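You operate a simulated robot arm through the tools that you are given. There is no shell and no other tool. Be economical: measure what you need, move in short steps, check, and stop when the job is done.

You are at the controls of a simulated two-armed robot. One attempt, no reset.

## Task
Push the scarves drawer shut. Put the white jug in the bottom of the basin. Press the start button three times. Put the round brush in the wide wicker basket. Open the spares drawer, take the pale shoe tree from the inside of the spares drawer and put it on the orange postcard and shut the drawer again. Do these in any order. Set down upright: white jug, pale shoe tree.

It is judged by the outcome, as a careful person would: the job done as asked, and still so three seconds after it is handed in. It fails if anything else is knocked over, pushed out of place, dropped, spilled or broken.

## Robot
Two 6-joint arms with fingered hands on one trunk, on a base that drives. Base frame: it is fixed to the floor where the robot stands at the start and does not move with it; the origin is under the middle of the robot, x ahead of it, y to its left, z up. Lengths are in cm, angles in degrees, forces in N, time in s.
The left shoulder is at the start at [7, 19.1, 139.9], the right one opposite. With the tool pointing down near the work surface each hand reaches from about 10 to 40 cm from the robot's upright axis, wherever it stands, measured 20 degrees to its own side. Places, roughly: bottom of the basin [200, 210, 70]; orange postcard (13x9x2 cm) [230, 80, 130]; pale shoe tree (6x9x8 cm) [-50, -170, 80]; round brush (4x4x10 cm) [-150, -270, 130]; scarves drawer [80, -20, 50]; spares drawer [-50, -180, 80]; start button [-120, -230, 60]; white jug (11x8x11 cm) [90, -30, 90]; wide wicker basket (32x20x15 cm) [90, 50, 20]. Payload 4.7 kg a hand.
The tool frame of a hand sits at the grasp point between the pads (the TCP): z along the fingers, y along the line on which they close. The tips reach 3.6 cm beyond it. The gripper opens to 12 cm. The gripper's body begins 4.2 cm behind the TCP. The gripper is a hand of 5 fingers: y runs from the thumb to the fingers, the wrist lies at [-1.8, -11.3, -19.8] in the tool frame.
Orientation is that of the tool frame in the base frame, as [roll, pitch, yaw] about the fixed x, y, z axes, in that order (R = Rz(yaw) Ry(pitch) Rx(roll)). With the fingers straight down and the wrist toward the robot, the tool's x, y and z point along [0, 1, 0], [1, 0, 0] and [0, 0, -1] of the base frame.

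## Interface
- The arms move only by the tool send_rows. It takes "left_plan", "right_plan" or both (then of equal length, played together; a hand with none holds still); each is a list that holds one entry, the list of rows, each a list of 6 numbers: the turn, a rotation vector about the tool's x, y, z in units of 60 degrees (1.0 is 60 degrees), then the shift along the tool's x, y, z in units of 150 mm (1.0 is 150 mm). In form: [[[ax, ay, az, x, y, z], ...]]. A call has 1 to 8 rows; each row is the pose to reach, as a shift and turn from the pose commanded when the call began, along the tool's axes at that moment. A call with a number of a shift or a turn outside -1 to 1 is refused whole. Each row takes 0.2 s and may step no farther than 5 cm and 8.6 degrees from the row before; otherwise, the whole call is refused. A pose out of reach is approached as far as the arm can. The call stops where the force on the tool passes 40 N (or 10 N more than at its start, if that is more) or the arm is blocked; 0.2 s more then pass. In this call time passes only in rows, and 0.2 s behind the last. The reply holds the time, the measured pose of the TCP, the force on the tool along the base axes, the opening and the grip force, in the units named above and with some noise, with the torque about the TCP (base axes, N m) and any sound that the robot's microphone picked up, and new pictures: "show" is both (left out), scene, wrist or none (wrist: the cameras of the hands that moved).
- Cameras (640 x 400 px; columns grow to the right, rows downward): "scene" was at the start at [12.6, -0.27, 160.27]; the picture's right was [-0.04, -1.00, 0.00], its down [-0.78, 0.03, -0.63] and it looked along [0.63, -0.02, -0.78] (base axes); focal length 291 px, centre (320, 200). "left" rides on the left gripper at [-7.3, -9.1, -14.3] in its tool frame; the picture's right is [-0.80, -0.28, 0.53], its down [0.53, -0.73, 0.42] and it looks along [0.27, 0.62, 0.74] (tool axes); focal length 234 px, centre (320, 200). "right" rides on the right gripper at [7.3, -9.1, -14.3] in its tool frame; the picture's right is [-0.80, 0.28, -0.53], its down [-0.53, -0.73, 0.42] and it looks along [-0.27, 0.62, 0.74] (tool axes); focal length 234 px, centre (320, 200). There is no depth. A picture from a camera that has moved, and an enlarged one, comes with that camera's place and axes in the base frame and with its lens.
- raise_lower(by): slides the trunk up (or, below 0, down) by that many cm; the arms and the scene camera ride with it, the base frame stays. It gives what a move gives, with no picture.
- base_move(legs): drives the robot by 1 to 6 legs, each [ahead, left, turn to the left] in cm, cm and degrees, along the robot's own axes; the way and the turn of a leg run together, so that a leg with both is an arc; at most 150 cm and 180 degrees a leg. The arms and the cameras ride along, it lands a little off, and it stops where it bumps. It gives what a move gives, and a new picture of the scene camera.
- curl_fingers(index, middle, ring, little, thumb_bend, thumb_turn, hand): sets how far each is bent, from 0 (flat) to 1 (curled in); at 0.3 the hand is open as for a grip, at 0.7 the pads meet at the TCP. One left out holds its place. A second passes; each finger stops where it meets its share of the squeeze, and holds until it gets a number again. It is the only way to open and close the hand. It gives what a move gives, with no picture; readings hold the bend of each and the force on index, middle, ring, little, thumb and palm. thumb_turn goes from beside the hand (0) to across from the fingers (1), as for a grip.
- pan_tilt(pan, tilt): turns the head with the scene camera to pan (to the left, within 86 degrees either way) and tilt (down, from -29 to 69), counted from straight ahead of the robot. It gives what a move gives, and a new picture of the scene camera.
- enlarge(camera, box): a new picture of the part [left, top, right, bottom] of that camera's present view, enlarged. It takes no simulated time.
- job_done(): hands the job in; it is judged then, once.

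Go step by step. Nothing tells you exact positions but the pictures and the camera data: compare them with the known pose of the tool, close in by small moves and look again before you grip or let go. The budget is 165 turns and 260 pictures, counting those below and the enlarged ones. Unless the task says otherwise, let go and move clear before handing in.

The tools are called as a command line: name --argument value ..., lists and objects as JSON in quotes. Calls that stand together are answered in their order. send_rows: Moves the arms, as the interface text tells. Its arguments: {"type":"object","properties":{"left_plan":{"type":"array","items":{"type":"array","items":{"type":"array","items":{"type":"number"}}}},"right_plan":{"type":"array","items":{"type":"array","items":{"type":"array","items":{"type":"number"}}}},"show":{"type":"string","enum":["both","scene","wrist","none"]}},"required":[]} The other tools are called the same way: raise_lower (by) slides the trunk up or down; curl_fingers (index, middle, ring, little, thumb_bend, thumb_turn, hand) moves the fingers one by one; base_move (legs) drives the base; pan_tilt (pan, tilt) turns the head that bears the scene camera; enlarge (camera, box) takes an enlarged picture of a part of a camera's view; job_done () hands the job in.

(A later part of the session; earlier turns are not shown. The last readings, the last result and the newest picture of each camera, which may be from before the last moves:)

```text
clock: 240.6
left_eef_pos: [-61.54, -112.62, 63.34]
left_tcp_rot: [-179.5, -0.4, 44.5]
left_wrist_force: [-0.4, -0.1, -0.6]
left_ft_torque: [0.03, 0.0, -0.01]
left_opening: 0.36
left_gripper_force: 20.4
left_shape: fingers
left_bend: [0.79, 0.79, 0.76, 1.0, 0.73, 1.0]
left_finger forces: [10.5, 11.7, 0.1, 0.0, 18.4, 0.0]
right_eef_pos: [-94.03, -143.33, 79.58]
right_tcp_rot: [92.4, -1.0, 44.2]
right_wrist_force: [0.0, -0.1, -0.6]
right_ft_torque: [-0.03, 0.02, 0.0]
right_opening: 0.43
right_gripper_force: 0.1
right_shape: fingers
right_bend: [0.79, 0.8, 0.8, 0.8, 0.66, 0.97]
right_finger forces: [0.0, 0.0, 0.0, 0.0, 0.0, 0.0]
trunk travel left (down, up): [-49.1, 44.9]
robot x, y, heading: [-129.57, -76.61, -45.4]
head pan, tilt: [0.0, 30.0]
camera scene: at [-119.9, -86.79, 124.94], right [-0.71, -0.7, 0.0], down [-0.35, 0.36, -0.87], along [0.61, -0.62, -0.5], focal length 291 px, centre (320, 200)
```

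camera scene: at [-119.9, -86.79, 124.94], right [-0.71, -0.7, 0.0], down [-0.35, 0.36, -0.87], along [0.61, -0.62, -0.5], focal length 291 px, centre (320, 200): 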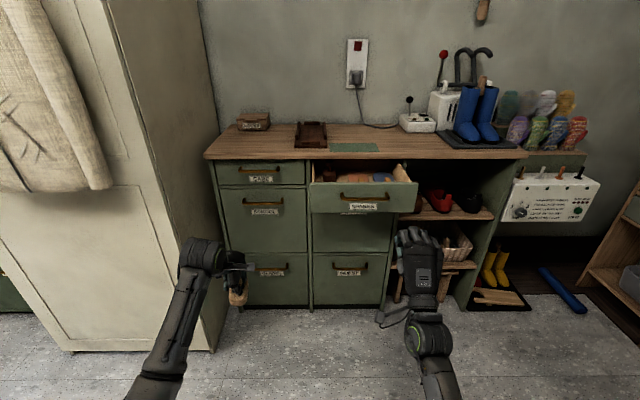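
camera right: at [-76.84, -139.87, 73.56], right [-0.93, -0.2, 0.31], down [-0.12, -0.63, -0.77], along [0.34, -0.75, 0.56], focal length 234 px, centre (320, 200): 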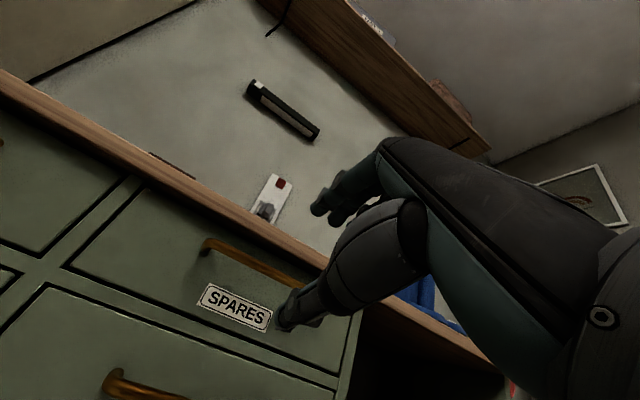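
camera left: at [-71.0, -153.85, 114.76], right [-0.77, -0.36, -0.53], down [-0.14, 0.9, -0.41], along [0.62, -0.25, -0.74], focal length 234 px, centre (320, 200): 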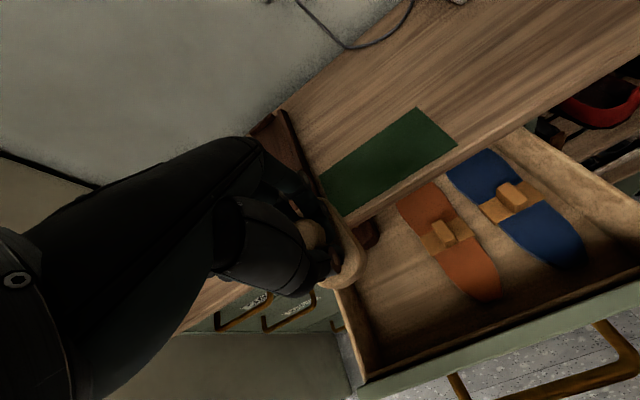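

The fist is lined up beside the handle. Strafe 2 cm left and drive forward 24, which starts pushing the drawer.

base_move --legs '[[24, 2, 0]]'

send_rows --right_plan '[[[0, 0, 0, 0, 0, 0.2], [0, 0, 0, 0, 0, 0.4], [0, 0, 0, 0, 0, 0.6], [0, 0, 0, 0, 0, 0.8], [0, 0, 0, 0, 0, 0.9], [0, 0, 0, 0, 0, 1.0]]]' --show "scene"

```text
clock: 242.4
left_eef_pos: [-42.93, -128.63, 63.12]
left_tcp_rot: [-179.6, -0.3, 44.5]
left_wrist_force: [0.9, 0.0, -2.0]
left_ft_torque: [-0.01, 0.03, -0.01]
left_opening: 0.38
left_gripper_force: 20.3
left_shape: fingers
left_bend: [0.79, 0.79, 0.76, 1.0, 0.73, 1.0]
left_finger forces: [10.5, 11.8, 0.0, 0.0, 18.5, 0.0]
right_eef_pos: [-75.35, -159.34, 79.53]
right_tcp_rot: [92.4, -1.0, 43.9]
right_wrist_force: [-0.2, -1.0, -1.0]
right_ft_torque: [-0.01, -0.01, 0.02]
right_opening: 0.59
right_gripper_force: 0.1
right_shape: fingers
right_bend: [0.79, 0.8, 0.8, 0.8, 0.66, 0.97]
right_finger forces: [0.0, 0.1, 0.1, 0.0, 0.0, 0.0]
trunk travel left (down, up): [-49.1, 44.9]
robot x, y, heading: [-111.13, -92.85, -45.6]
head pan, tilt: [0.0, 30.0]
camera scene: at [-101.3, -102.83, 124.93], right [-0.71, -0.7, 0.0], down [-0.35, 0.36, -0.87], along [0.61, -0.62, -0.5], focal length 291 px, centre (320, 200)
```

scene: 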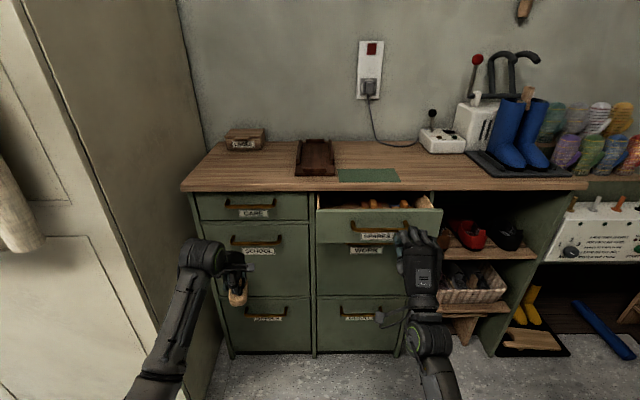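

```text
clock: 243.7
left_eef_pos: [-43.16, -128.75, 63.37]
left_tcp_rot: [-179.6, -0.2, 44.4]
left_wrist_force: [0.1, -0.4, -1.2]
left_ft_torque: [-0.03, 0.05, 0.03]
left_opening: 0.39
left_gripper_force: 20.0
left_shape: fingers
left_bend: [0.79, 0.79, 0.76, 1.0, 0.73, 1.0]
left_finger forces: [10.5, 11.7, 0.0, 0.0, 18.7, 0.0]
right_eef_pos: [-66.39, -169.24, 78.64]
right_tcp_rot: [92.7, -1.1, 43.8]
right_wrist_force: [-14.8, 15.9, -8.3]
right_ft_torque: [-0.38, -0.31, 0.11]
right_opening: 0.7
right_gripper_force: 11.6
right_shape: fingers
right_bend: [0.79, 0.8, 0.8, 0.8, 0.65, 0.97]
right_finger forces: [16.5, 6.1, 0.0, 0.1, 0.0, 0.0]
trunk travel left (down, up): [-49.1, 44.9]
robot x, y, heading: [-111.33, -92.7, -45.6]
head pan, tilt: [0.0, 30.0]
stopped in row 6 (right hand): the force on the tool passed its limit at 51 N (the readings are from after the stop); the commanded pose is now the measured one
camera scene: at [-101.49, -102.67, 124.94], right [-0.72, -0.7, 0.0], down [-0.35, 0.36, -0.87], along [0.61, -0.62, -0.5], focal length 291 px, centre (320, 200)
```

scene: 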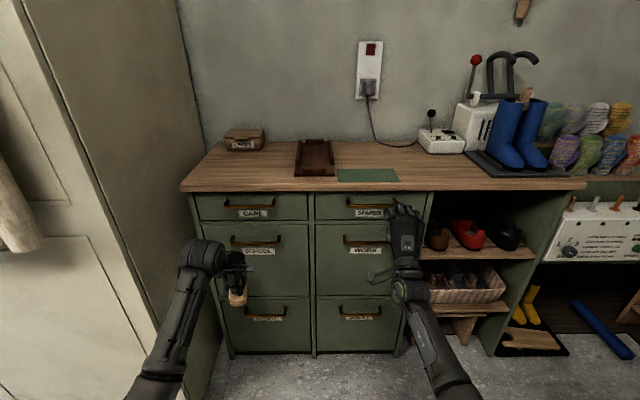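

enlarge --camera "scene" --box '[290, 160, 450, 280]'

base_move --legs '[[-45, 0, 0]]'

enlarge --camera "scene" --box '[200, 120, 440, 320]'

```text
3.33 times, centred on (370, 220) of scene
camera zoom: at [-101.49, -102.67, 124.94], right [-0.72, -0.7, 0.0], down [-0.35, 0.36, -0.87], along [0.61, -0.62, -0.5], focal length 969 px, centre (153, 133)
```

zoom: 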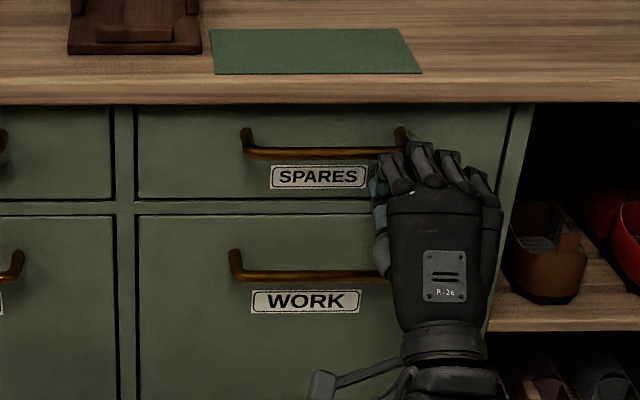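

```text
clock: 246.5
left_eef_pos: [-74.78, -96.23, 63.39]
left_tcp_rot: [-179.4, -0.5, 44.3]
left_wrist_force: [0.5, 0.7, -0.4]
left_ft_torque: [-0.03, 0.02, 0.03]
left_opening: 0.34
left_gripper_force: 20.2
left_shape: fingers
left_bend: [0.79, 0.79, 0.76, 1.0, 0.73, 1.0]
left_finger forces: [10.6, 11.7, 0.0, 0.0, 18.6, 0.0]
right_eef_pos: [-98.15, -136.66, 78.66]
right_tcp_rot: [92.6, -1.1, 43.8]
right_wrist_force: [-0.4, 0.9, 0.1]
right_ft_torque: [0.02, 0.03, -0.01]
right_opening: 0.64
right_gripper_force: 0.0
right_shape: fingers
right_bend: [0.79, 0.8, 0.8, 0.8, 0.65, 0.97]
right_finger forces: [0.1, 0.0, 0.0, 0.0, 0.0, 0.0]
trunk travel left (down, up): [-49.1, 44.9]
robot x, y, heading: [-142.92, -60.04, -45.9]
head pan, tilt: [0.0, 30.0]
camera scene: at [-133.22, -70.21, 124.96], right [-0.72, -0.7, 0.0], down [-0.35, 0.36, -0.87], along [0.6, -0.62, -0.5], focal length 291 px, centre (320, 200)
```

scene: 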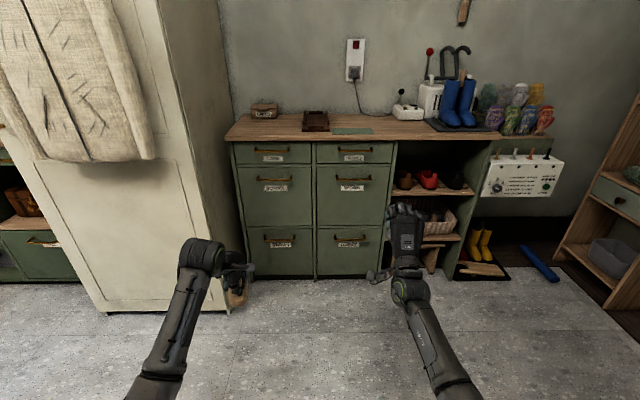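

```text
2.00 times, centred on (320, 220) of scene
camera zoom: at [-133.22, -70.21, 124.96], right [-0.72, -0.7, 0.0], down [-0.35, 0.36, -0.87], along [0.6, -0.62, -0.5], focal length 581 px, centre (320, 160)
```

zoom: 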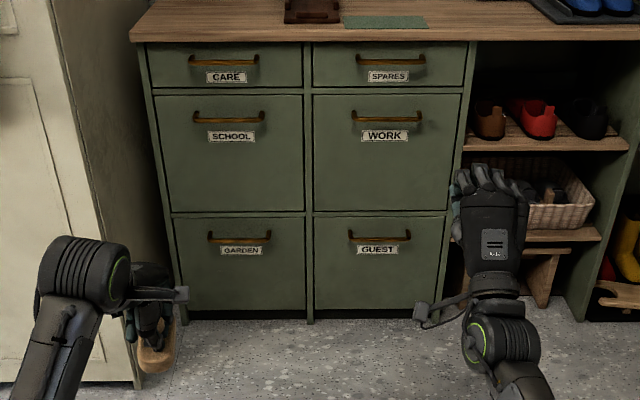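

The spares drawer is shut. Let me check how the shoe tree hangs, then head for the brush with the right hand.

enlarge --camera "left" --box '[240, 140, 420, 320]'

enlarge --camera "scene" --box '[180, 220, 290, 320]'

```text
2.22 times, centred on (330, 230) of left
camera zoom: at [-86.24, -95.01, 77.76], right [-0.77, -0.36, -0.53], down [-0.13, 0.9, -0.42], along [0.62, -0.25, -0.74], focal length 520 px, centre (298, 133)
```

zoom: 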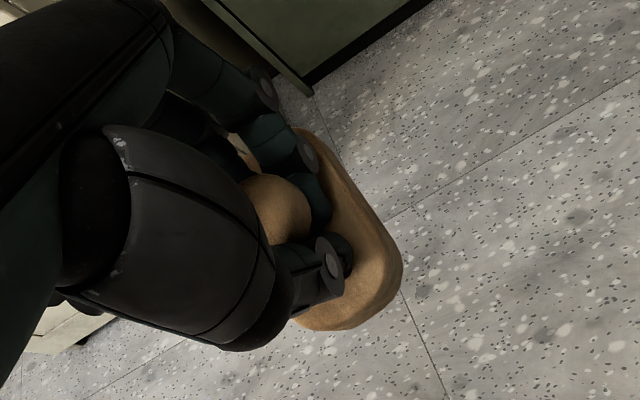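

```text
4.00 times, centred on (235, 270) of scene
camera zoom: at [-133.22, -70.21, 124.96], right [-0.72, -0.7, 0.0], down [-0.35, 0.36, -0.87], along [0.6, -0.62, -0.5], focal length 1163 px, centre (660, -80)
```

zoom: 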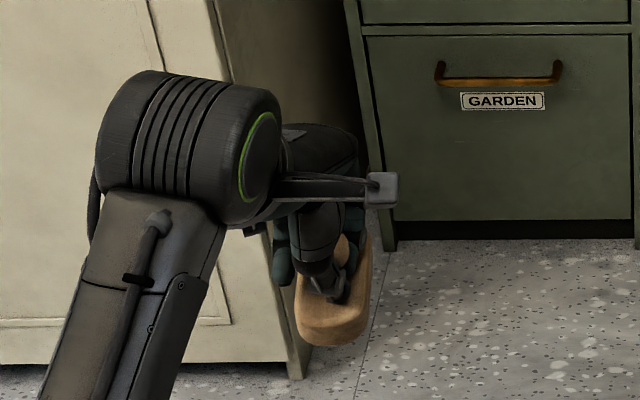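

The tree is held steadily. Move toward the bookcase corner: strafe right, turn right ~30°, raise the trunk, look.

base_move --legs '[[0, -75, 0], [30, 0, 0], [0, 0, -40]]'

raise_lower --by 40

pan_tilt --pan 0 --tilt 20

```text
clock: 253.9
left_eef_pos: [-144.89, -203.67, 63.33]
left_tcp_rot: [-179.5, -0.4, 6.3]
left_wrist_force: [-0.4, -1.0, -1.1]
left_ft_torque: [0.01, 0.0, 0.02]
left_opening: 0.35
left_gripper_force: 19.6
left_shape: fingers
left_bend: [0.79, 0.79, 0.76, 1.0, 0.73, 1.0]
left_finger forces: [10.5, 11.6, 0.0, 0.0, 17.4, 0.0]
right_eef_pos: [-187.35, -221.04, 78.26]
right_tcp_rot: [92.9, -0.9, 5.9]
right_wrist_force: [5.9, 11.5, -5.1]
right_ft_torque: [-0.43, 0.14, -0.24]
right_opening: 0.64
right_gripper_force: 7.2
right_shape: fingers
right_bend: [0.8, 0.8, 0.8, 0.8, 0.65, 0.97]
right_finger forces: [0.0, 13.7, 0.0, 0.0, 0.0, 0.1]
trunk travel left (down, up): [-49.1, 44.9]
robot x, y, heading: [-175.74, -133.14, -83.7]
head pan, tilt: [0.0, 30.0]
stopped in leg 3: the force on the tool passed its limit at 48 N (the readings are from after the stop); the commanded pose is now the measured one
camera scene: at [-174.61, -147.16, 124.96], right [-0.99, -0.11, 0.0], down [-0.05, 0.5, -0.87], along [0.09, -0.86, -0.5], focal length 291 px, centre (320, 200)
```

scene: 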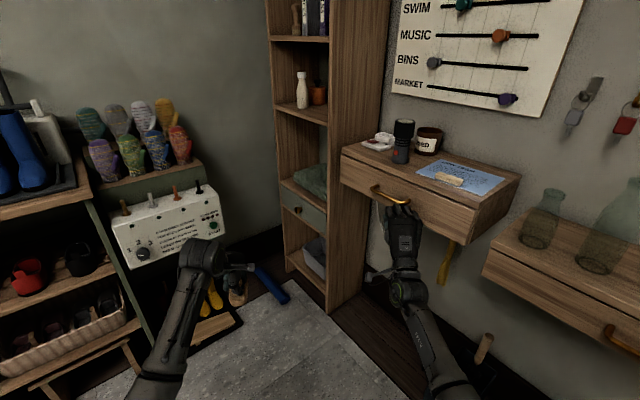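

```text
clock: 254.7
left_eef_pos: [-144.79, -203.57, 65.96]
left_tcp_rot: [-179.5, -0.3, 6.3]
left_wrist_force: [-1.0, -0.4, -0.3]
left_ft_torque: [0.04, 0.02, -0.01]
left_opening: 0.34
left_gripper_force: 20.0
left_shape: fingers
left_bend: [0.79, 0.79, 0.76, 1.0, 0.73, 1.0]
left_finger forces: [10.6, 11.6, 0.1, 0.0, 17.4, 0.0]
right_eef_pos: [-187.54, -220.8, 80.14]
right_tcp_rot: [93.7, -1.0, 5.6]
right_wrist_force: [2.7, 23.9, -13.2]
right_ft_torque: [-0.54, -0.25, -0.54]
right_opening: 0.64
right_gripper_force: 13.7
right_shape: fingers
right_bend: [0.8, 0.81, 0.81, 0.8, 0.65, 0.97]
right_finger forces: [0.0, 17.8, 10.7, 0.0, 0.0, 0.1]
trunk travel left (down, up): [-51.7, 42.3]
robot x, y, heading: [-176.24, -133.15, -83.7]
head pan, tilt: [0.0, 30.0]
stopped: the force on the tool passed its limit at 43 N (the readings are from after the stop); the commanded pose is now the measured one
```

```text
clock: 255.4
left_eef_pos: [-144.86, -203.65, 65.87]
left_tcp_rot: [-179.5, -0.3, 6.2]
left_wrist_force: [0.4, -0.2, -0.9]
left_ft_torque: [0.05, 0.02, -0.06]
left_opening: 0.35
left_gripper_force: 19.9
left_shape: fingers
left_bend: [0.79, 0.79, 0.76, 1.0, 0.73, 1.0]
left_finger forces: [10.6, 11.6, 0.0, 0.0, 17.5, 0.1]
right_eef_pos: [-187.56, -220.95, 80.4]
right_tcp_rot: [93.5, -1.0, 5.7]
right_wrist_force: [3.5, 31.3, -20.0]
right_ft_torque: [-0.71, -0.44, -0.78]
right_opening: 0.63
right_gripper_force: 20.1
right_shape: fingers
right_bend: [0.8, 0.81, 0.81, 0.8, 0.65, 0.97]
right_finger forces: [0.1, 22.1, 18.9, 0.1, 0.0, 0.0]
trunk travel left (down, up): [-51.7, 42.3]
robot x, y, heading: [-175.8, -132.87, -83.8]
head pan, tilt: [0.0, 20.0]
camera scene: at [-174.63, -147.34, 129.09], right [-0.99, -0.11, 0.0], down [-0.04, 0.34, -0.94], along [0.1, -0.93, -0.34], focal length 291 px, centre (320, 200)
```

scene: 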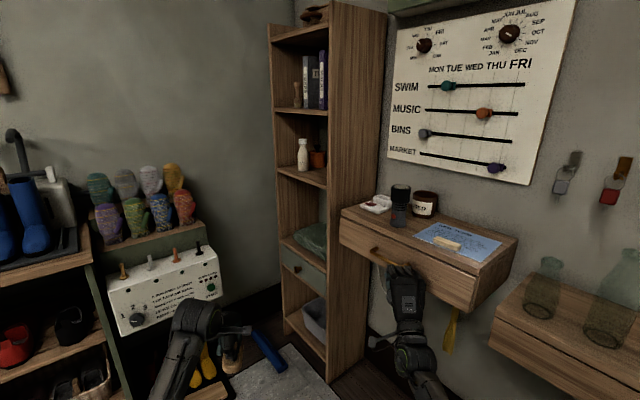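

The right fist touched the front of the wall desk. Back straight off before anything else.

base_move --legs '[[-15, 0, 0]]'

enlarge --camera "scene" --box '[330, 170, 550, 310]'

```text
clock: 256.8
left_eef_pos: [-146.43, -188.54, 65.96]
left_tcp_rot: [-179.5, -0.3, 6.2]
left_wrist_force: [0.7, -0.5, -0.8]
left_ft_torque: [-0.01, 0.0, 0.02]
left_opening: 0.36
left_gripper_force: 19.9
left_shape: fingers
left_bend: [0.79, 0.79, 0.76, 1.0, 0.73, 1.0]
left_finger forces: [10.6, 11.7, 0.0, 0.0, 17.6, 0.0]
right_eef_pos: [-189.12, -205.85, 80.49]
right_tcp_rot: [93.4, -1.0, 5.9]
right_wrist_force: [-0.8, 0.0, 0.3]
right_ft_torque: [0.04, -0.04, -0.01]
right_opening: 0.67
right_gripper_force: 0.0
right_shape: fingers
right_bend: [0.8, 0.8, 0.8, 0.8, 0.65, 0.97]
right_finger forces: [0.1, 0.0, 0.1, 0.1, 0.0, 0.0]
trunk travel left (down, up): [-51.7, 42.3]
robot x, y, heading: [-178.03, -118.23, -83.7]
head pan, tilt: [0.0, 20.0]
camera scene: at [-176.27, -132.31, 129.12], right [-0.99, -0.11, 0.0], down [-0.04, 0.34, -0.94], along [0.1, -0.93, -0.34], focal length 291 px, centre (320, 200)
```

scene: 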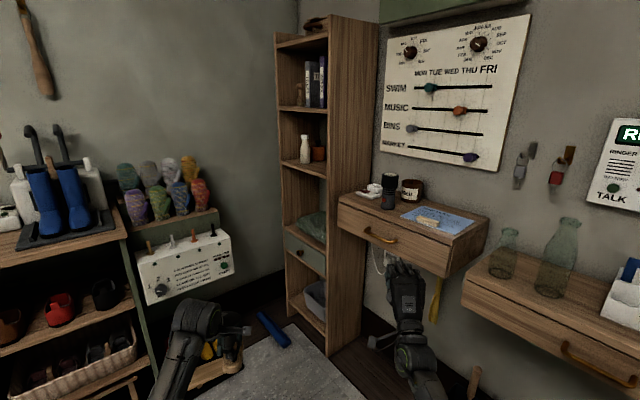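

```text
2.86 times, centred on (440, 240) of scene
camera zoom: at [-176.27, -132.31, 129.12], right [-0.99, -0.11, 0.0], down [-0.04, 0.34, -0.94], along [0.1, -0.93, -0.34], focal length 831 px, centre (-23, 86)
```

zoom: 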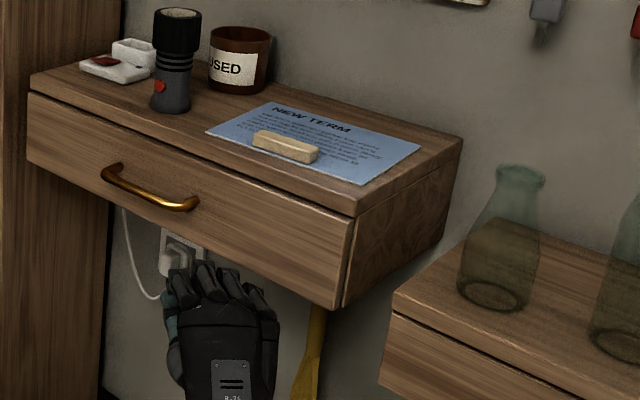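

Nothing on the desk was disturbed. The brush is reachable sensibly only with the left hand, so I'll first deliver the shoe tree: raise, turn around and drive to the postcard shelf.

raise_lower --by 38

base_move --legs '[[0, 0, 127], [0, 10, 0], [150, 0, 0], [150, 0, 0], [90, 0, 0], [0, 0, -90]]'

```text
clock: 260.5
left_eef_pos: [-146.4, -188.61, 103.73]
left_tcp_rot: [-179.5, -0.3, 6.2]
left_wrist_force: [-0.2, -1.0, -1.2]
left_ft_torque: [0.05, 0.03, 0.0]
left_opening: 0.32
left_gripper_force: 20.2
left_shape: fingers
left_bend: [0.79, 0.79, 0.76, 1.0, 0.73, 1.0]
left_finger forces: [10.6, 11.6, 0.1, 0.0, 17.8, 0.0]
right_eef_pos: [-189.02, -206.07, 118.37]
right_tcp_rot: [93.4, -1.0, 5.7]
right_wrist_force: [-0.9, 0.6, 0.1]
right_ft_torque: [0.01, 0.03, 0.02]
right_opening: 0.65
right_gripper_force: 0.2
right_shape: fingers
right_bend: [0.8, 0.8, 0.8, 0.8, 0.65, 0.97]
right_finger forces: [0.0, 0.0, 0.0, 0.0, 0.0, 0.1]
trunk travel left (down, up): [-89.7, 4.3]
robot x, y, heading: [-177.81, -118.12, -83.8]
head pan, tilt: [0.0, 20.0]
```

```text
clock: 279.8
left_eef_pos: [88.23, 118.76, 103.68]
left_tcp_rot: [-179.4, -0.3, 122.5]
left_wrist_force: [0.4, 1.2, -0.8]
left_ft_torque: [-0.06, 0.06, 0.02]
left_opening: 0.14
left_gripper_force: 19.5
left_shape: fingers
left_bend: [0.79, 0.79, 0.76, 1.0, 0.74, 1.0]
left_finger forces: [9.8, 12.4, 0.1, 0.0, 17.1, 0.0]
right_eef_pos: [122.71, 88.27, 118.38]
right_tcp_rot: [93.3, -0.9, 122.0]
right_wrist_force: [0.6, -0.7, -0.7]
right_ft_torque: [0.01, -0.04, -0.01]
right_opening: 0.66
right_gripper_force: 0.2
right_shape: fingers
right_bend: [0.8, 0.8, 0.8, 0.8, 0.65, 0.97]
right_finger forces: [0.1, 0.1, 0.1, 0.1, 0.0, 0.0]
trunk travel left (down, up): [-89.7, 4.3]
robot x, y, heading: [38.92, 59.54, 32.6]
head pan, tilt: [0.0, 20.0]
stopped in leg 4: the robot was blocked; the commanded pose is now the measured one
camera scene: at [51.01, 67.26, 167.09], right [0.54, -0.84, 0.0], down [-0.29, -0.18, -0.94], along [0.79, 0.5, -0.34], focal length 291 px, centre (320, 200)
```

scene: 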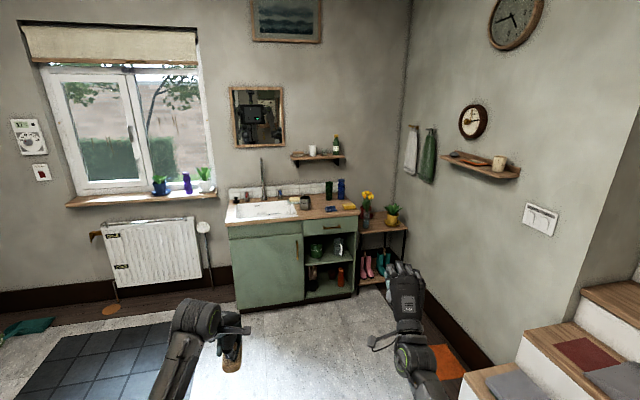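

The drive was stopped, probably brushing the stair newel/landing on my right. I'll strafe left away, then check the landing area.

base_move --legs '[[0, 28, 10]]'

pan_tilt --pan -60 --tilt 40

```text
clock: 281.7
left_eef_pos: [60.39, 148.01, 103.87]
left_tcp_rot: [-179.4, -0.4, 132.6]
left_wrist_force: [0.3, 0.0, -0.8]
left_ft_torque: [0.0, 0.03, 0.01]
left_opening: 0.14
left_gripper_force: 19.3
left_shape: fingers
left_bend: [0.79, 0.79, 0.76, 1.0, 0.74, 1.0]
left_finger forces: [9.8, 12.5, 0.1, 0.0, 17.1, 0.0]
right_eef_pos: [99.77, 123.74, 118.43]
right_tcp_rot: [93.4, -1.1, 132.1]
right_wrist_force: [0.3, -0.4, 0.3]
right_ft_torque: [0.03, 0.01, 0.0]
right_opening: 0.65
right_gripper_force: 0.1
right_shape: fingers
right_bend: [0.8, 0.8, 0.8, 0.8, 0.65, 0.97]
right_finger forces: [0.0, 0.1, 0.0, 0.0, 0.0, 0.0]
trunk travel left (down, up): [-89.7, 4.3]
robot x, y, heading: [22.39, 81.03, 42.2]
head pan, tilt: [0.0, 20.0]
camera scene: at [32.88, 90.72, 167.1], right [0.68, -0.74, 0.0], down [-0.25, -0.23, -0.94], along [0.69, 0.64, -0.34], focal length 291 px, centre (320, 200)
```

scene: 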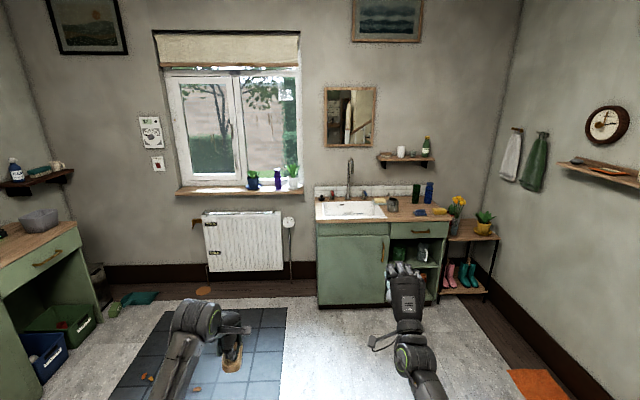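

```text
clock: 283.0
left_eef_pos: [60.5, 148.17, 103.78]
left_tcp_rot: [-179.4, -0.2, 132.6]
left_wrist_force: [0.1, -0.4, -1.1]
left_ft_torque: [-0.03, -0.01, -0.02]
left_opening: 0.15
left_gripper_force: 20.2
left_shape: fingers
left_bend: [0.79, 0.79, 0.76, 1.0, 0.74, 1.0]
left_finger forces: [9.8, 12.4, 0.1, 0.1, 17.1, 0.1]
right_eef_pos: [99.59, 124.0, 118.5]
right_tcp_rot: [93.3, -0.9, 132.1]
right_wrist_force: [-0.1, 0.5, 0.1]
right_ft_torque: [0.01, 0.02, 0.01]
right_opening: 0.64
right_gripper_force: 0.0
right_shape: fingers
right_bend: [0.8, 0.8, 0.8, 0.8, 0.65, 0.97]
right_finger forces: [0.0, 0.1, 0.1, 0.0, 0.0, 0.0]
trunk travel left (down, up): [-89.7, 4.3]
robot x, y, heading: [22.01, 81.16, 42.4]
head pan, tilt: [-60.0, 40.0]
camera scene: at [33.97, 82.03, 163.97], right [-0.3, -0.95, 0.0], down [-0.61, 0.19, -0.77], along [0.73, -0.23, -0.64], focal length 291 px, centre (320, 200)
```

scene: 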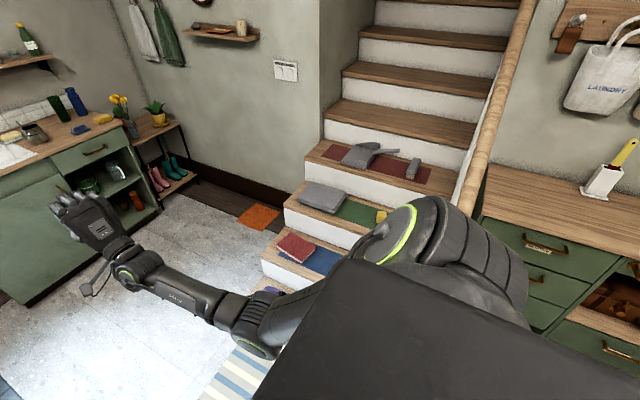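

Nothing there looks disturbed. Continue ahead past the stairs, then turn toward the shelf.

base_move --legs '[[110, 0, 0], [0, 0, -89]]'

pan_tilt --pan 10 --tilt 20

```text
clock: 292.6
left_eef_pos: [171.14, 120.54, 103.66]
left_tcp_rot: [-179.4, -0.4, 44.5]
left_wrist_force: [0.1, -0.5, -1.6]
left_ft_torque: [0.02, 0.0, 0.04]
left_opening: 0.07
left_gripper_force: 18.2
left_shape: fingers
left_bend: [0.79, 0.79, 0.76, 1.0, 0.74, 1.0]
left_finger forces: [9.4, 12.3, 0.0, 0.1, 15.3, 0.0]
right_eef_pos: [148.26, 80.54, 118.39]
right_tcp_rot: [93.3, -1.0, 44.0]
right_wrist_force: [-0.3, 1.0, 0.2]
right_ft_torque: [-0.01, -0.01, 0.01]
right_opening: 0.64
right_gripper_force: 0.1
right_shape: fingers
right_bend: [0.8, 0.8, 0.8, 0.8, 0.65, 0.97]
right_finger forces: [0.1, 0.0, 0.0, 0.1, 0.0, 0.0]
trunk travel left (down, up): [-89.7, 4.3]
robot x, y, heading: [103.15, 156.29, -45.6]
head pan, tilt: [-60.0, 40.0]
camera scene: at [104.3, 144.81, 163.96], right [-0.96, 0.27, 0.0], down [0.17, 0.62, -0.77], along [-0.21, -0.74, -0.64], focal length 291 px, centre (320, 200)
```

scene: 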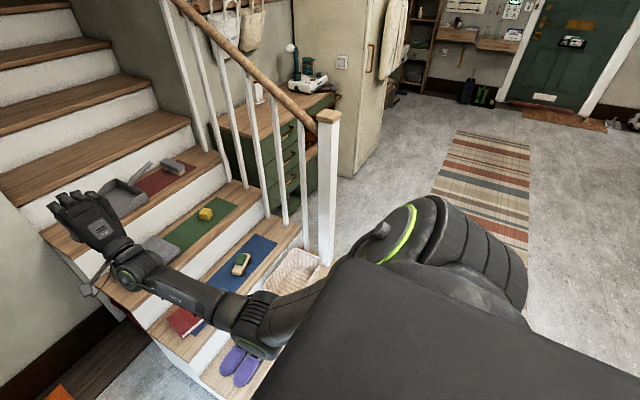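

```text
clock: 294.1
left_eef_pos: [171.24, 120.48, 103.88]
left_tcp_rot: [-179.4, -0.3, 44.4]
left_wrist_force: [-0.4, 0.6, -0.2]
left_ft_torque: [0.01, 0.02, 0.01]
left_opening: 0.05
left_gripper_force: 18.4
left_shape: fingers
left_bend: [0.79, 0.79, 0.76, 1.0, 0.74, 1.0]
left_finger forces: [9.4, 12.3, 0.0, 0.0, 15.3, 0.0]
right_eef_pos: [148.23, 80.45, 118.45]
right_tcp_rot: [93.4, -1.0, 43.9]
right_wrist_force: [0.7, -0.1, 0.5]
right_ft_torque: [-0.03, 0.0, 0.03]
right_opening: 0.65
right_gripper_force: 0.1
right_shape: fingers
right_bend: [0.8, 0.8, 0.8, 0.8, 0.65, 0.97]
right_finger forces: [0.1, 0.0, 0.0, 0.0, 0.0, 0.1]
trunk travel left (down, up): [-89.7, 4.3]
robot x, y, heading: [102.91, 156.54, -45.9]
head pan, tilt: [10.0, 20.0]
camera scene: at [114.16, 147.54, 167.1], right [-0.58, -0.81, 0.0], down [-0.28, 0.2, -0.94], along [0.76, -0.55, -0.34], focal length 291 px, centre (320, 200)
```

scene: 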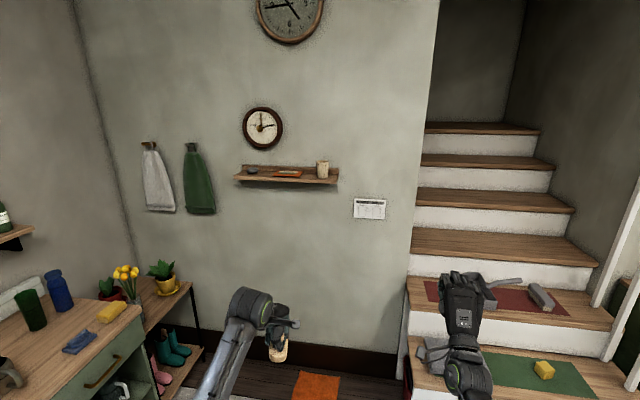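

I see the shelf with the orange card between a dish and a candle. Advance 35 cm and 12 left, then re-measure.

base_move --legs '[[35, 12, 0]]'

enlarge --camera "scene" --box '[200, 80, 400, 220]'

enlarge --camera "left" --box '[240, 140, 420, 320]'

```text
clock: 296.4
left_eef_pos: [203.78, 104.12, 103.97]
left_tcp_rot: [-179.5, -0.4, 44.6]
left_wrist_force: [-0.1, -0.9, -1.3]
left_ft_torque: [0.0, -0.02, -0.01]
left_opening: 0.08
left_gripper_force: 18.8
left_shape: fingers
left_bend: [0.79, 0.79, 0.76, 1.0, 0.74, 1.0]
left_finger forces: [9.3, 12.3, 0.0, 0.0, 15.4, 0.0]
right_eef_pos: [181.03, 64.06, 118.54]
right_tcp_rot: [93.3, -1.0, 44.1]
right_wrist_force: [0.1, -0.7, -0.5]
right_ft_torque: [0.03, 0.01, -0.02]
right_opening: 0.65
right_gripper_force: 0.1
right_shape: fingers
right_bend: [0.8, 0.8, 0.8, 0.8, 0.65, 0.97]
right_finger forces: [0.0, 0.1, 0.0, 0.1, 0.0, 0.1]
trunk travel left (down, up): [-89.7, 4.3]
robot x, y, heading: [135.3, 139.83, -45.2]
head pan, tilt: [10.0, 20.0]
camera scene: at [146.63, 131.03, 167.12], right [-0.58, -0.81, 0.0], down [-0.28, 0.2, -0.94], along [0.76, -0.55, -0.34], focal length 291 px, centre (320, 200)
```

scene: 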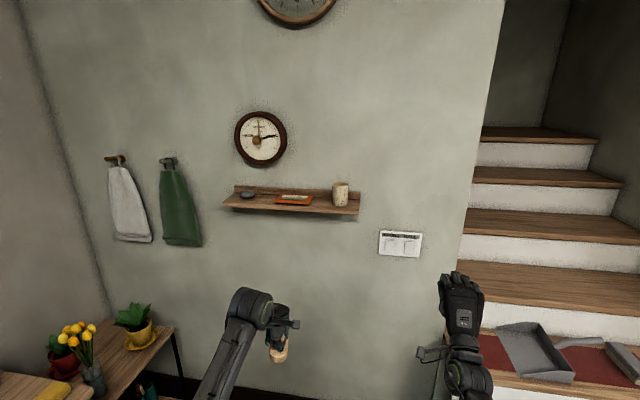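

```text
2.86 times, centred on (300, 150) of scene
camera zoom: at [146.63, 131.03, 167.12], right [-0.58, -0.81, 0.0], down [-0.28, 0.2, -0.94], along [0.76, -0.55, -0.34], focal length 831 px, centre (377, 343)
```

zoom: 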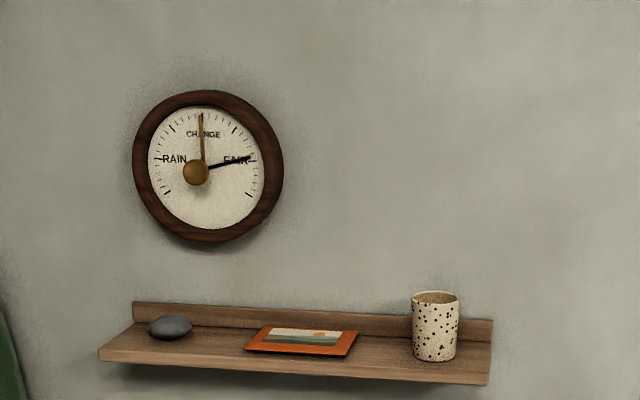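

```text
2.22 times, centred on (330, 230) of left
camera zoom: at [192.46, 105.35, 118.31], right [-0.77, -0.36, -0.53], down [-0.14, 0.9, -0.41], along [0.62, -0.25, -0.74], focal length 520 px, centre (298, 133)
```

zoom: 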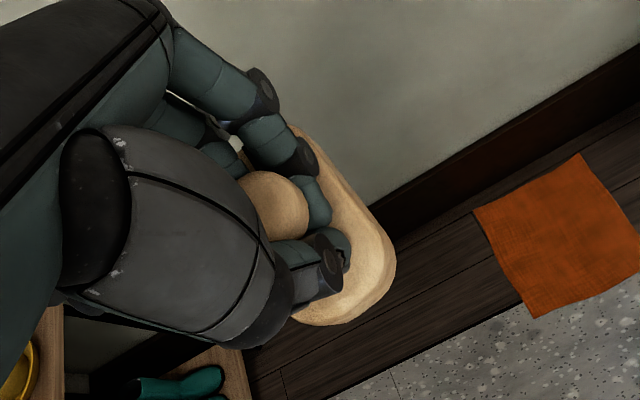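

The card is at about (227, 84, 133) — 104 cm ahead, 26 left. I'll raise the left hand and rotate it 60° so the hand is parallel to the wall (also aligning the tree's long side with the card).

send_rows --left_plan '[[[0, 0, -0.125, 0, 0, -0.125], [0, 0, -0.25, 0, 0, -0.25], [0, 0, -0.375, 0, 0, -0.375], [0, 0, -0.5, 0, 0, -0.5], [0, 0, -0.625, 0, 0, -0.625], [0, 0, -0.75, 0, 0, -0.75], [0, 0, -0.875, 0, 0, -0.875], [0, 0, -1.0, 0, 0, -1.0]]]' --show "none"

raise_lower --by 4.2

send_rows --left_plan '[[[0, 0, 0, 0, 0, -0.2], [0, 0, 0, 0, 0, -0.4], [0, 0, 0, 0, 0, -0.6], [0, 0, 0, 0, 0, -0.8], [0, 0, 0, 0, 0, -1.0]]]' --show "none"

send_rows --left_plan '[[[0, 0, 0, 0, 0, -0.2], [0, 0, 0, 0, 0, -0.4], [0, 0, 0, 0, 0, -0.6]]]' --show "both"

```text
clock: 298.2
left_eef_pos: [205.9, 102.1, 116.35]
left_tcp_rot: [179.9, -0.6, 104.5]
left_wrist_force: [0.1, 0.7, -0.6]
left_ft_torque: [-0.02, -0.01, 0.01]
left_opening: 0.01
left_gripper_force: 18.7
left_shape: fingers
left_bend: [0.79, 0.79, 0.76, 1.0, 0.74, 1.0]
left_finger forces: [9.8, 12.7, 0.1, 0.0, 16.5, 0.1]
left hand out of reach, approached as far as the arm can: row 7, 8
right_eef_pos: [181.06, 63.87, 118.35]
right_tcp_rot: [93.4, -1.0, 44.0]
right_wrist_force: [-0.9, 0.0, 0.5]
right_ft_torque: [0.0, 0.01, -0.02]
right_opening: 0.67
right_gripper_force: 0.1
right_shape: fingers
right_bend: [0.8, 0.8, 0.8, 0.8, 0.65, 0.97]
right_finger forces: [0.0, 0.0, 0.1, 0.0, 0.1, 0.0]
trunk travel left (down, up): [-89.7, 4.3]
robot x, y, heading: [135.62, 140.4, -45.6]
head pan, tilt: [10.0, 20.0]
```

```text
clock: 299.0
left_eef_pos: [205.78, 102.19, 120.61]
left_tcp_rot: [179.8, -0.6, 104.3]
left_wrist_force: [0.0, 0.5, 0.4]
left_ft_torque: [-0.02, 0.01, 0.02]
left_opening: 0.0
left_gripper_force: 19.4
left_shape: fingers
left_bend: [0.79, 0.79, 0.76, 1.0, 0.74, 1.0]
left_finger forces: [9.7, 12.8, 0.1, 0.0, 16.5, 0.1]
right_eef_pos: [181.16, 63.96, 122.73]
right_tcp_rot: [93.4, -1.0, 44.0]
right_wrist_force: [0.6, 0.0, -0.1]
right_ft_torque: [0.01, -0.02, 0.03]
right_opening: 0.63
right_gripper_force: 0.1
right_shape: fingers
right_bend: [0.8, 0.8, 0.8, 0.8, 0.65, 0.97]
right_finger forces: [0.0, 0.1, 0.1, 0.0, 0.1, 0.0]
trunk travel left (down, up): [-93.9, 0.1]
robot x, y, heading: [135.76, 140.22, -45.5]
head pan, tilt: [10.0, 20.0]
```

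```text
clock: 300.2
left_eef_pos: [210.01, 96.78, 132.6]
left_tcp_rot: [179.8, -0.6, 104.4]
left_wrist_force: [-1.0, 0.0, -1.7]
left_ft_torque: [-0.02, 0.01, 0.0]
left_opening: 0.03
left_gripper_force: 19.7
left_shape: fingers
left_bend: [0.79, 0.79, 0.76, 1.0, 0.74, 1.0]
left_finger forces: [9.8, 12.9, 0.0, 0.1, 17.2, 0.0]
left hand out of reach, approached as far as the arm can: row 1, 2, 3, 4, 5
right_eef_pos: [180.98, 63.91, 122.58]
right_tcp_rot: [93.4, -1.0, 44.1]
right_wrist_force: [-0.2, -0.8, -0.6]
right_ft_torque: [0.01, -0.01, 0.0]
right_opening: 0.66
right_gripper_force: 0.1
right_shape: fingers
right_bend: [0.8, 0.8, 0.8, 0.8, 0.65, 0.97]
right_finger forces: [0.0, 0.1, 0.0, 0.1, 0.1, 0.0]
trunk travel left (down, up): [-93.9, 0.1]
robot x, y, heading: [135.77, 140.38, -45.4]
head pan, tilt: [10.0, 20.0]
```

```text
clock: 301.0
left_eef_pos: [211.6, 95.89, 141.36]
left_tcp_rot: [179.9, -0.6, 104.4]
left_wrist_force: [0.3, 0.5, -0.5]
left_ft_torque: [-0.01, -0.01, 0.01]
left_opening: 0.0
left_gripper_force: 20.1
left_shape: fingers
left_bend: [0.79, 0.79, 0.76, 1.0, 0.74, 1.0]
left_finger forces: [9.6, 12.9, 0.0, 0.0, 17.5, 0.1]
left hand out of reach, approached as far as the arm can: row 1, 2, 3
right_eef_pos: [180.9, 64.08, 122.73]
right_tcp_rot: [93.4, -1.0, 44.1]
right_wrist_force: [-0.4, 0.3, -0.9]
right_ft_torque: [0.01, -0.01, 0.01]
right_opening: 0.67
right_gripper_force: 0.1
right_shape: fingers
right_bend: [0.8, 0.8, 0.8, 0.8, 0.65, 0.97]
right_finger forces: [0.1, 0.0, 0.0, 0.1, 0.1, 0.0]
trunk travel left (down, up): [-93.9, 0.1]
robot x, y, heading: [135.61, 139.99, -45.4]
head pan, tilt: [10.0, 20.0]
camera scene: at [146.66, 130.99, 171.3], right [-0.58, -0.81, 0.0], down [-0.28, 0.2, -0.94], along [0.76, -0.55, -0.34], focal length 291 px, centre (320, 200)
camera left: at [204.7, 86.35, 155.72], right [-0.07, -0.84, -0.53], down [-0.84, 0.34, -0.42], along [0.54, 0.42, -0.73], focal length 234 px, centre (320, 200)
```

scene: 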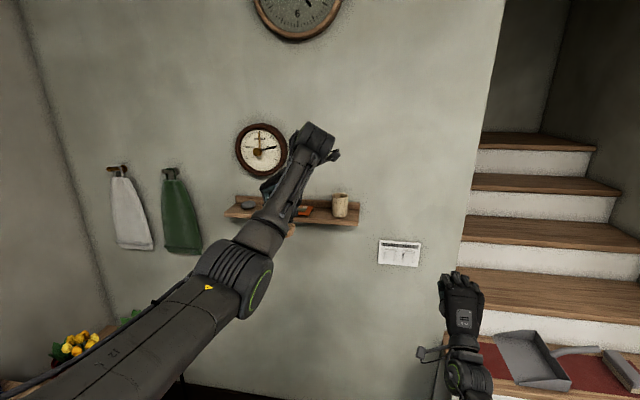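
left: 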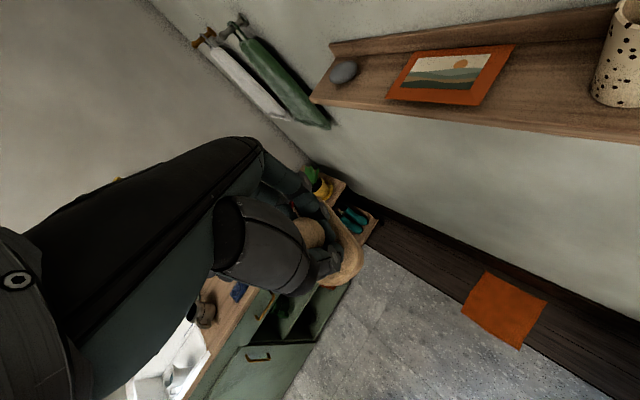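

The wrist view gives the card clearly: centre ≈ (235, 79.7), top z ≈ 130.5. Raise 3 cm, then drive in.

send_rows --left_plan '[[[0, 0, 0, 0, 0, -0.12], [0, 0, 0, 0, 0, -0.24]]]' --show "none"

base_move --legs '[[18, 5, 0]]'

enlarge --camera "left" --box '[200, 60, 560, 360]'

```text
clock: 301.6
left_eef_pos: [211.74, 95.67, 145.17]
left_tcp_rot: [179.7, -0.6, 104.4]
left_wrist_force: [0.4, 0.6, -1.9]
left_ft_torque: [-0.01, -0.01, -0.02]
left_opening: 0.0
left_gripper_force: 20.2
left_shape: fingers
left_bend: [0.79, 0.79, 0.76, 1.0, 0.74, 1.0]
left_finger forces: [9.8, 12.7, 0.0, 0.0, 17.7, 0.0]
left hand out of reach, approached as far as the arm can: row 2
right_eef_pos: [180.96, 64.06, 122.65]
right_tcp_rot: [93.3, -1.0, 43.9]
right_wrist_force: [0.2, 0.0, 0.7]
right_ft_torque: [-0.01, 0.0, -0.01]
right_opening: 0.64
right_gripper_force: 0.1
right_shape: fingers
right_bend: [0.8, 0.8, 0.8, 0.8, 0.65, 0.97]
right_finger forces: [0.0, 0.0, 0.1, 0.0, 0.0, 0.1]
trunk travel left (down, up): [-93.9, 0.1]
robot x, y, heading: [135.58, 140.11, -45.4]
head pan, tilt: [10.0, 20.0]
```

```text
clock: 303.2
left_eef_pos: [227.17, 86.68, 145.43]
left_tcp_rot: [179.8, -0.3, 104.3]
left_wrist_force: [-1.1, 1.3, -0.5]
left_ft_torque: [0.01, -0.04, 0.01]
left_opening: 0.02
left_gripper_force: 20.6
left_shape: fingers
left_bend: [0.79, 0.79, 0.76, 1.0, 0.74, 1.0]
left_finger forces: [9.8, 13.0, 0.0, 0.1, 17.9, 0.0]
right_eef_pos: [196.39, 54.98, 122.92]
right_tcp_rot: [93.1, -1.0, 44.0]
right_wrist_force: [-0.6, 1.2, -0.1]
right_ft_torque: [0.02, 0.01, 0.06]
right_opening: 0.67
right_gripper_force: 0.0
right_shape: fingers
right_bend: [0.8, 0.8, 0.8, 0.8, 0.65, 0.97]
right_finger forces: [0.1, 0.0, 0.0, 0.0, 0.0, 0.0]
trunk travel left (down, up): [-93.9, 0.1]
robot x, y, heading: [151.67, 131.19, -45.8]
head pan, tilt: [10.0, 20.0]
camera scene: at [162.16, 122.24, 171.36], right [-0.58, -0.81, 0.0], down [-0.28, 0.2, -0.94], along [0.76, -0.55, -0.34], focal length 291 px, centre (320, 200)
```

scene: 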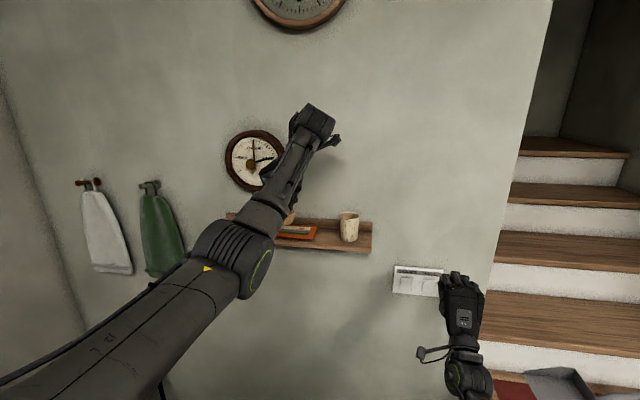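

```text
1.33 times, centred on (380, 210) of left
camera zoom: at [220.26, 77.27, 159.71], right [-0.07, -0.84, -0.53], down [-0.84, 0.34, -0.42], along [0.54, 0.42, -0.73], focal length 312 px, centre (240, 187)
```

zoom: 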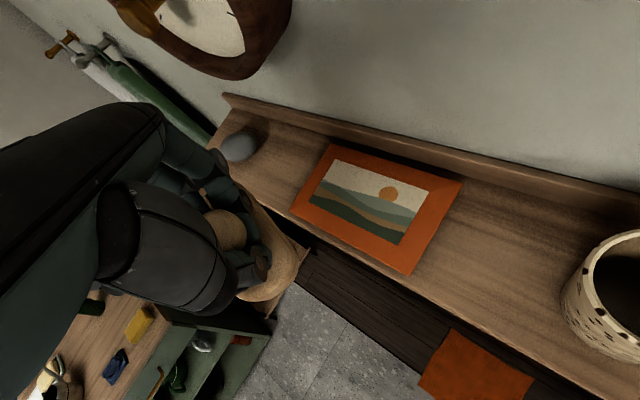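

The card centre is at (234, 79.8, 130.4); I need ~9 cm more forward. First retract the right fist, which is near the wall, then advance the base.

send_rows --right_plan '[[[0, 0, 0, 0, 0, -0.2], [0, 0, 0, 0, 0, -0.4], [0, 0, 0, 0, 0, -0.6], [0, 0, 0, 0, 0, -0.8], [0, 0, 0, 0, 0, -0.95]]]' --show "none"

base_move --legs '[[9.3, -0.5, 0]]'

enlarge --camera "left" --box '[200, 60, 560, 360]'

```text
clock: 304.4
left_eef_pos: [227.46, 86.61, 145.38]
left_tcp_rot: [179.8, -0.5, 104.3]
left_wrist_force: [0.2, 0.2, -0.1]
left_ft_torque: [-0.05, 0.01, -0.01]
left_opening: 0.0
left_gripper_force: 20.2
left_shape: fingers
left_bend: [0.79, 0.79, 0.76, 1.0, 0.74, 1.0]
left_finger forces: [9.8, 13.0, 0.1, 0.1, 17.9, 0.0]
right_eef_pos: [186.61, 65.25, 123.8]
right_tcp_rot: [93.6, -1.2, 43.5]
right_wrist_force: [-0.7, 0.5, 1.0]
right_ft_torque: [0.02, 0.02, -0.06]
right_opening: 0.64
right_gripper_force: 0.1
right_shape: fingers
right_bend: [0.8, 0.8, 0.8, 0.8, 0.65, 0.97]
right_finger forces: [0.0, 0.0, 0.0, 0.1, 0.0, 0.0]
trunk travel left (down, up): [-93.9, 0.1]
robot x, y, heading: [151.53, 131.1, -45.7]
head pan, tilt: [10.0, 20.0]
```

```text
clock: 305.5
left_eef_pos: [233.63, 79.96, 145.58]
left_tcp_rot: [179.6, -0.3, 104.3]
left_wrist_force: [0.5, 0.5, -0.1]
left_ft_torque: [-0.07, 0.02, 0.01]
left_opening: 0.0
left_gripper_force: 21.2
left_shape: fingers
left_bend: [0.79, 0.79, 0.76, 1.0, 0.74, 1.0]
left_finger forces: [10.3, 13.1, 0.0, 0.0, 18.3, 0.0]
right_eef_pos: [192.92, 58.27, 124.09]
right_tcp_rot: [93.4, -1.2, 43.4]
right_wrist_force: [0.1, 1.2, 0.4]
right_ft_torque: [0.0, 0.01, -0.04]
right_opening: 0.63
right_gripper_force: 0.1
right_shape: fingers
right_bend: [0.8, 0.8, 0.8, 0.8, 0.65, 0.97]
right_finger forces: [0.0, 0.1, 0.0, 0.0, 0.0, 0.0]
trunk travel left (down, up): [-93.9, 0.1]
robot x, y, heading: [157.56, 123.71, -45.6]
head pan, tilt: [10.0, 20.0]
camera scene: at [168.51, 115.4, 171.37], right [-0.58, -0.81, 0.0], down [-0.28, 0.2, -0.94], along [0.76, -0.55, -0.34], focal length 291 px, centre (320, 200)
```

scene: 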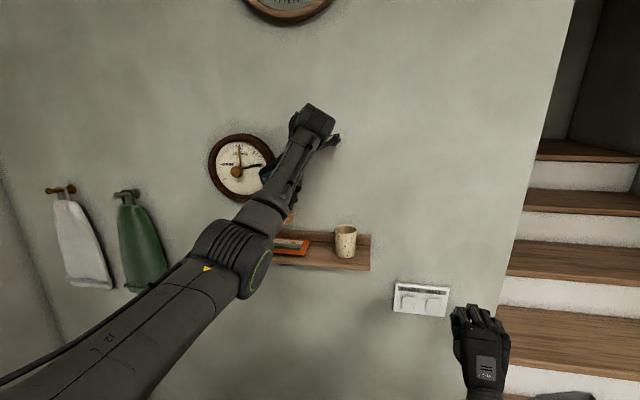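

```text
1.33 times, centred on (380, 210) of left
camera zoom: at [226.63, 70.44, 159.83], right [-0.07, -0.84, -0.53], down [-0.84, 0.34, -0.43], along [0.54, 0.42, -0.73], focal length 312 px, centre (240, 187)
```

zoom: 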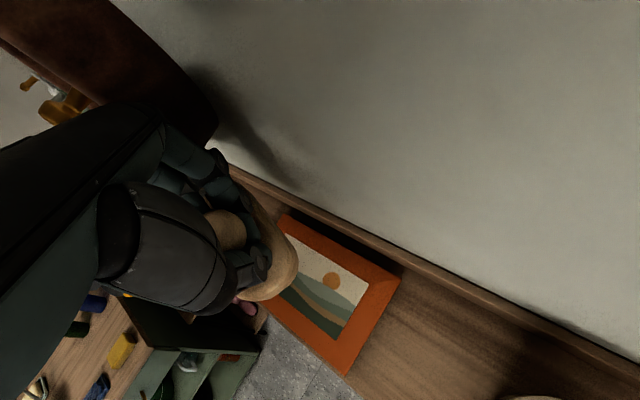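

Aligned over the card. Lower with the trunk in steps, watching the force.

raise_lower --by -4.5

enlarge --camera "left" --box '[240, 120, 480, 340]'

```text
clock: 306.4
left_eef_pos: [233.74, 79.31, 140.58]
left_tcp_rot: [179.7, -0.5, 104.3]
left_wrist_force: [-0.9, -0.5, -2.0]
left_ft_torque: [-0.02, -0.01, 0.0]
left_opening: 0.02
left_gripper_force: 21.0
left_shape: fingers
left_bend: [0.79, 0.79, 0.76, 1.0, 0.74, 1.0]
left_finger forces: [10.4, 13.1, 0.0, 0.0, 18.3, 0.0]
right_eef_pos: [193.04, 57.96, 119.19]
right_tcp_rot: [93.6, -1.2, 43.6]
right_wrist_force: [0.0, 0.3, -0.5]
right_ft_torque: [0.03, 0.03, 0.01]
right_opening: 0.68
right_gripper_force: 0.1
right_shape: fingers
right_bend: [0.8, 0.8, 0.8, 0.8, 0.65, 0.97]
right_finger forces: [0.0, 0.1, 0.1, 0.0, 0.0, 0.1]
trunk travel left (down, up): [-89.4, 4.6]
robot x, y, heading: [157.54, 123.79, -45.8]
head pan, tilt: [10.0, 20.0]
```

```text
1.82 times, centred on (360, 230) of left
camera zoom: at [226.92, 69.86, 154.98], right [-0.07, -0.84, -0.53], down [-0.84, 0.34, -0.42], along [0.54, 0.42, -0.73], focal length 426 px, centre (247, 146)
```

zoom: 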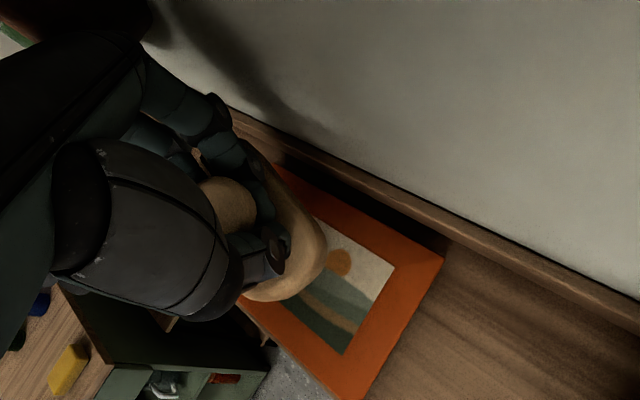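

raise_lower --by -1.2

raise_lower --by -0.8

```text
clock: 307.0
left_eef_pos: [233.88, 79.33, 139.39]
left_tcp_rot: [179.8, -0.6, 104.3]
left_wrist_force: [0.4, 0.0, -0.6]
left_ft_torque: [-0.02, 0.02, -0.02]
left_opening: 0.0
left_gripper_force: 21.3
left_shape: fingers
left_bend: [0.79, 0.79, 0.76, 1.0, 0.74, 1.0]
left_finger forces: [10.3, 13.1, 0.0, 0.0, 18.2, 0.1]
right_eef_pos: [193.1, 57.86, 117.93]
right_tcp_rot: [93.5, -1.2, 43.5]
right_wrist_force: [-0.2, 0.3, -0.2]
right_ft_torque: [0.0, -0.01, -0.02]
right_opening: 0.66
right_gripper_force: 0.0
right_shape: fingers
right_bend: [0.8, 0.8, 0.8, 0.8, 0.65, 0.97]
right_finger forces: [0.0, 0.0, 0.0, 0.1, 0.0, 0.0]
trunk travel left (down, up): [-88.2, 5.8]
robot x, y, heading: [157.69, 123.98, -45.4]
head pan, tilt: [10.0, 20.0]
```

```text
clock: 307.5
left_eef_pos: [233.81, 79.39, 138.61]
left_tcp_rot: [179.7, -0.6, 104.3]
left_wrist_force: [0.4, 0.0, -1.3]
left_ft_torque: [0.01, 0.03, 0.0]
left_opening: 0.0
left_gripper_force: 21.5
left_shape: fingers
left_bend: [0.79, 0.79, 0.76, 1.0, 0.74, 1.0]
left_finger forces: [10.4, 13.2, 0.1, 0.1, 18.5, 0.0]
right_eef_pos: [193.04, 57.87, 117.13]
right_tcp_rot: [93.6, -1.2, 43.5]
right_wrist_force: [-0.1, 0.3, -0.6]
right_ft_torque: [-0.01, -0.01, 0.02]
right_opening: 0.63
right_gripper_force: 0.1
right_shape: fingers
right_bend: [0.8, 0.8, 0.8, 0.8, 0.65, 0.97]
right_finger forces: [0.1, 0.0, 0.0, 0.0, 0.1, 0.1]
trunk travel left (down, up): [-87.4, 6.6]
robot x, y, heading: [157.48, 123.68, -45.8]
head pan, tilt: [10.0, 20.0]
```

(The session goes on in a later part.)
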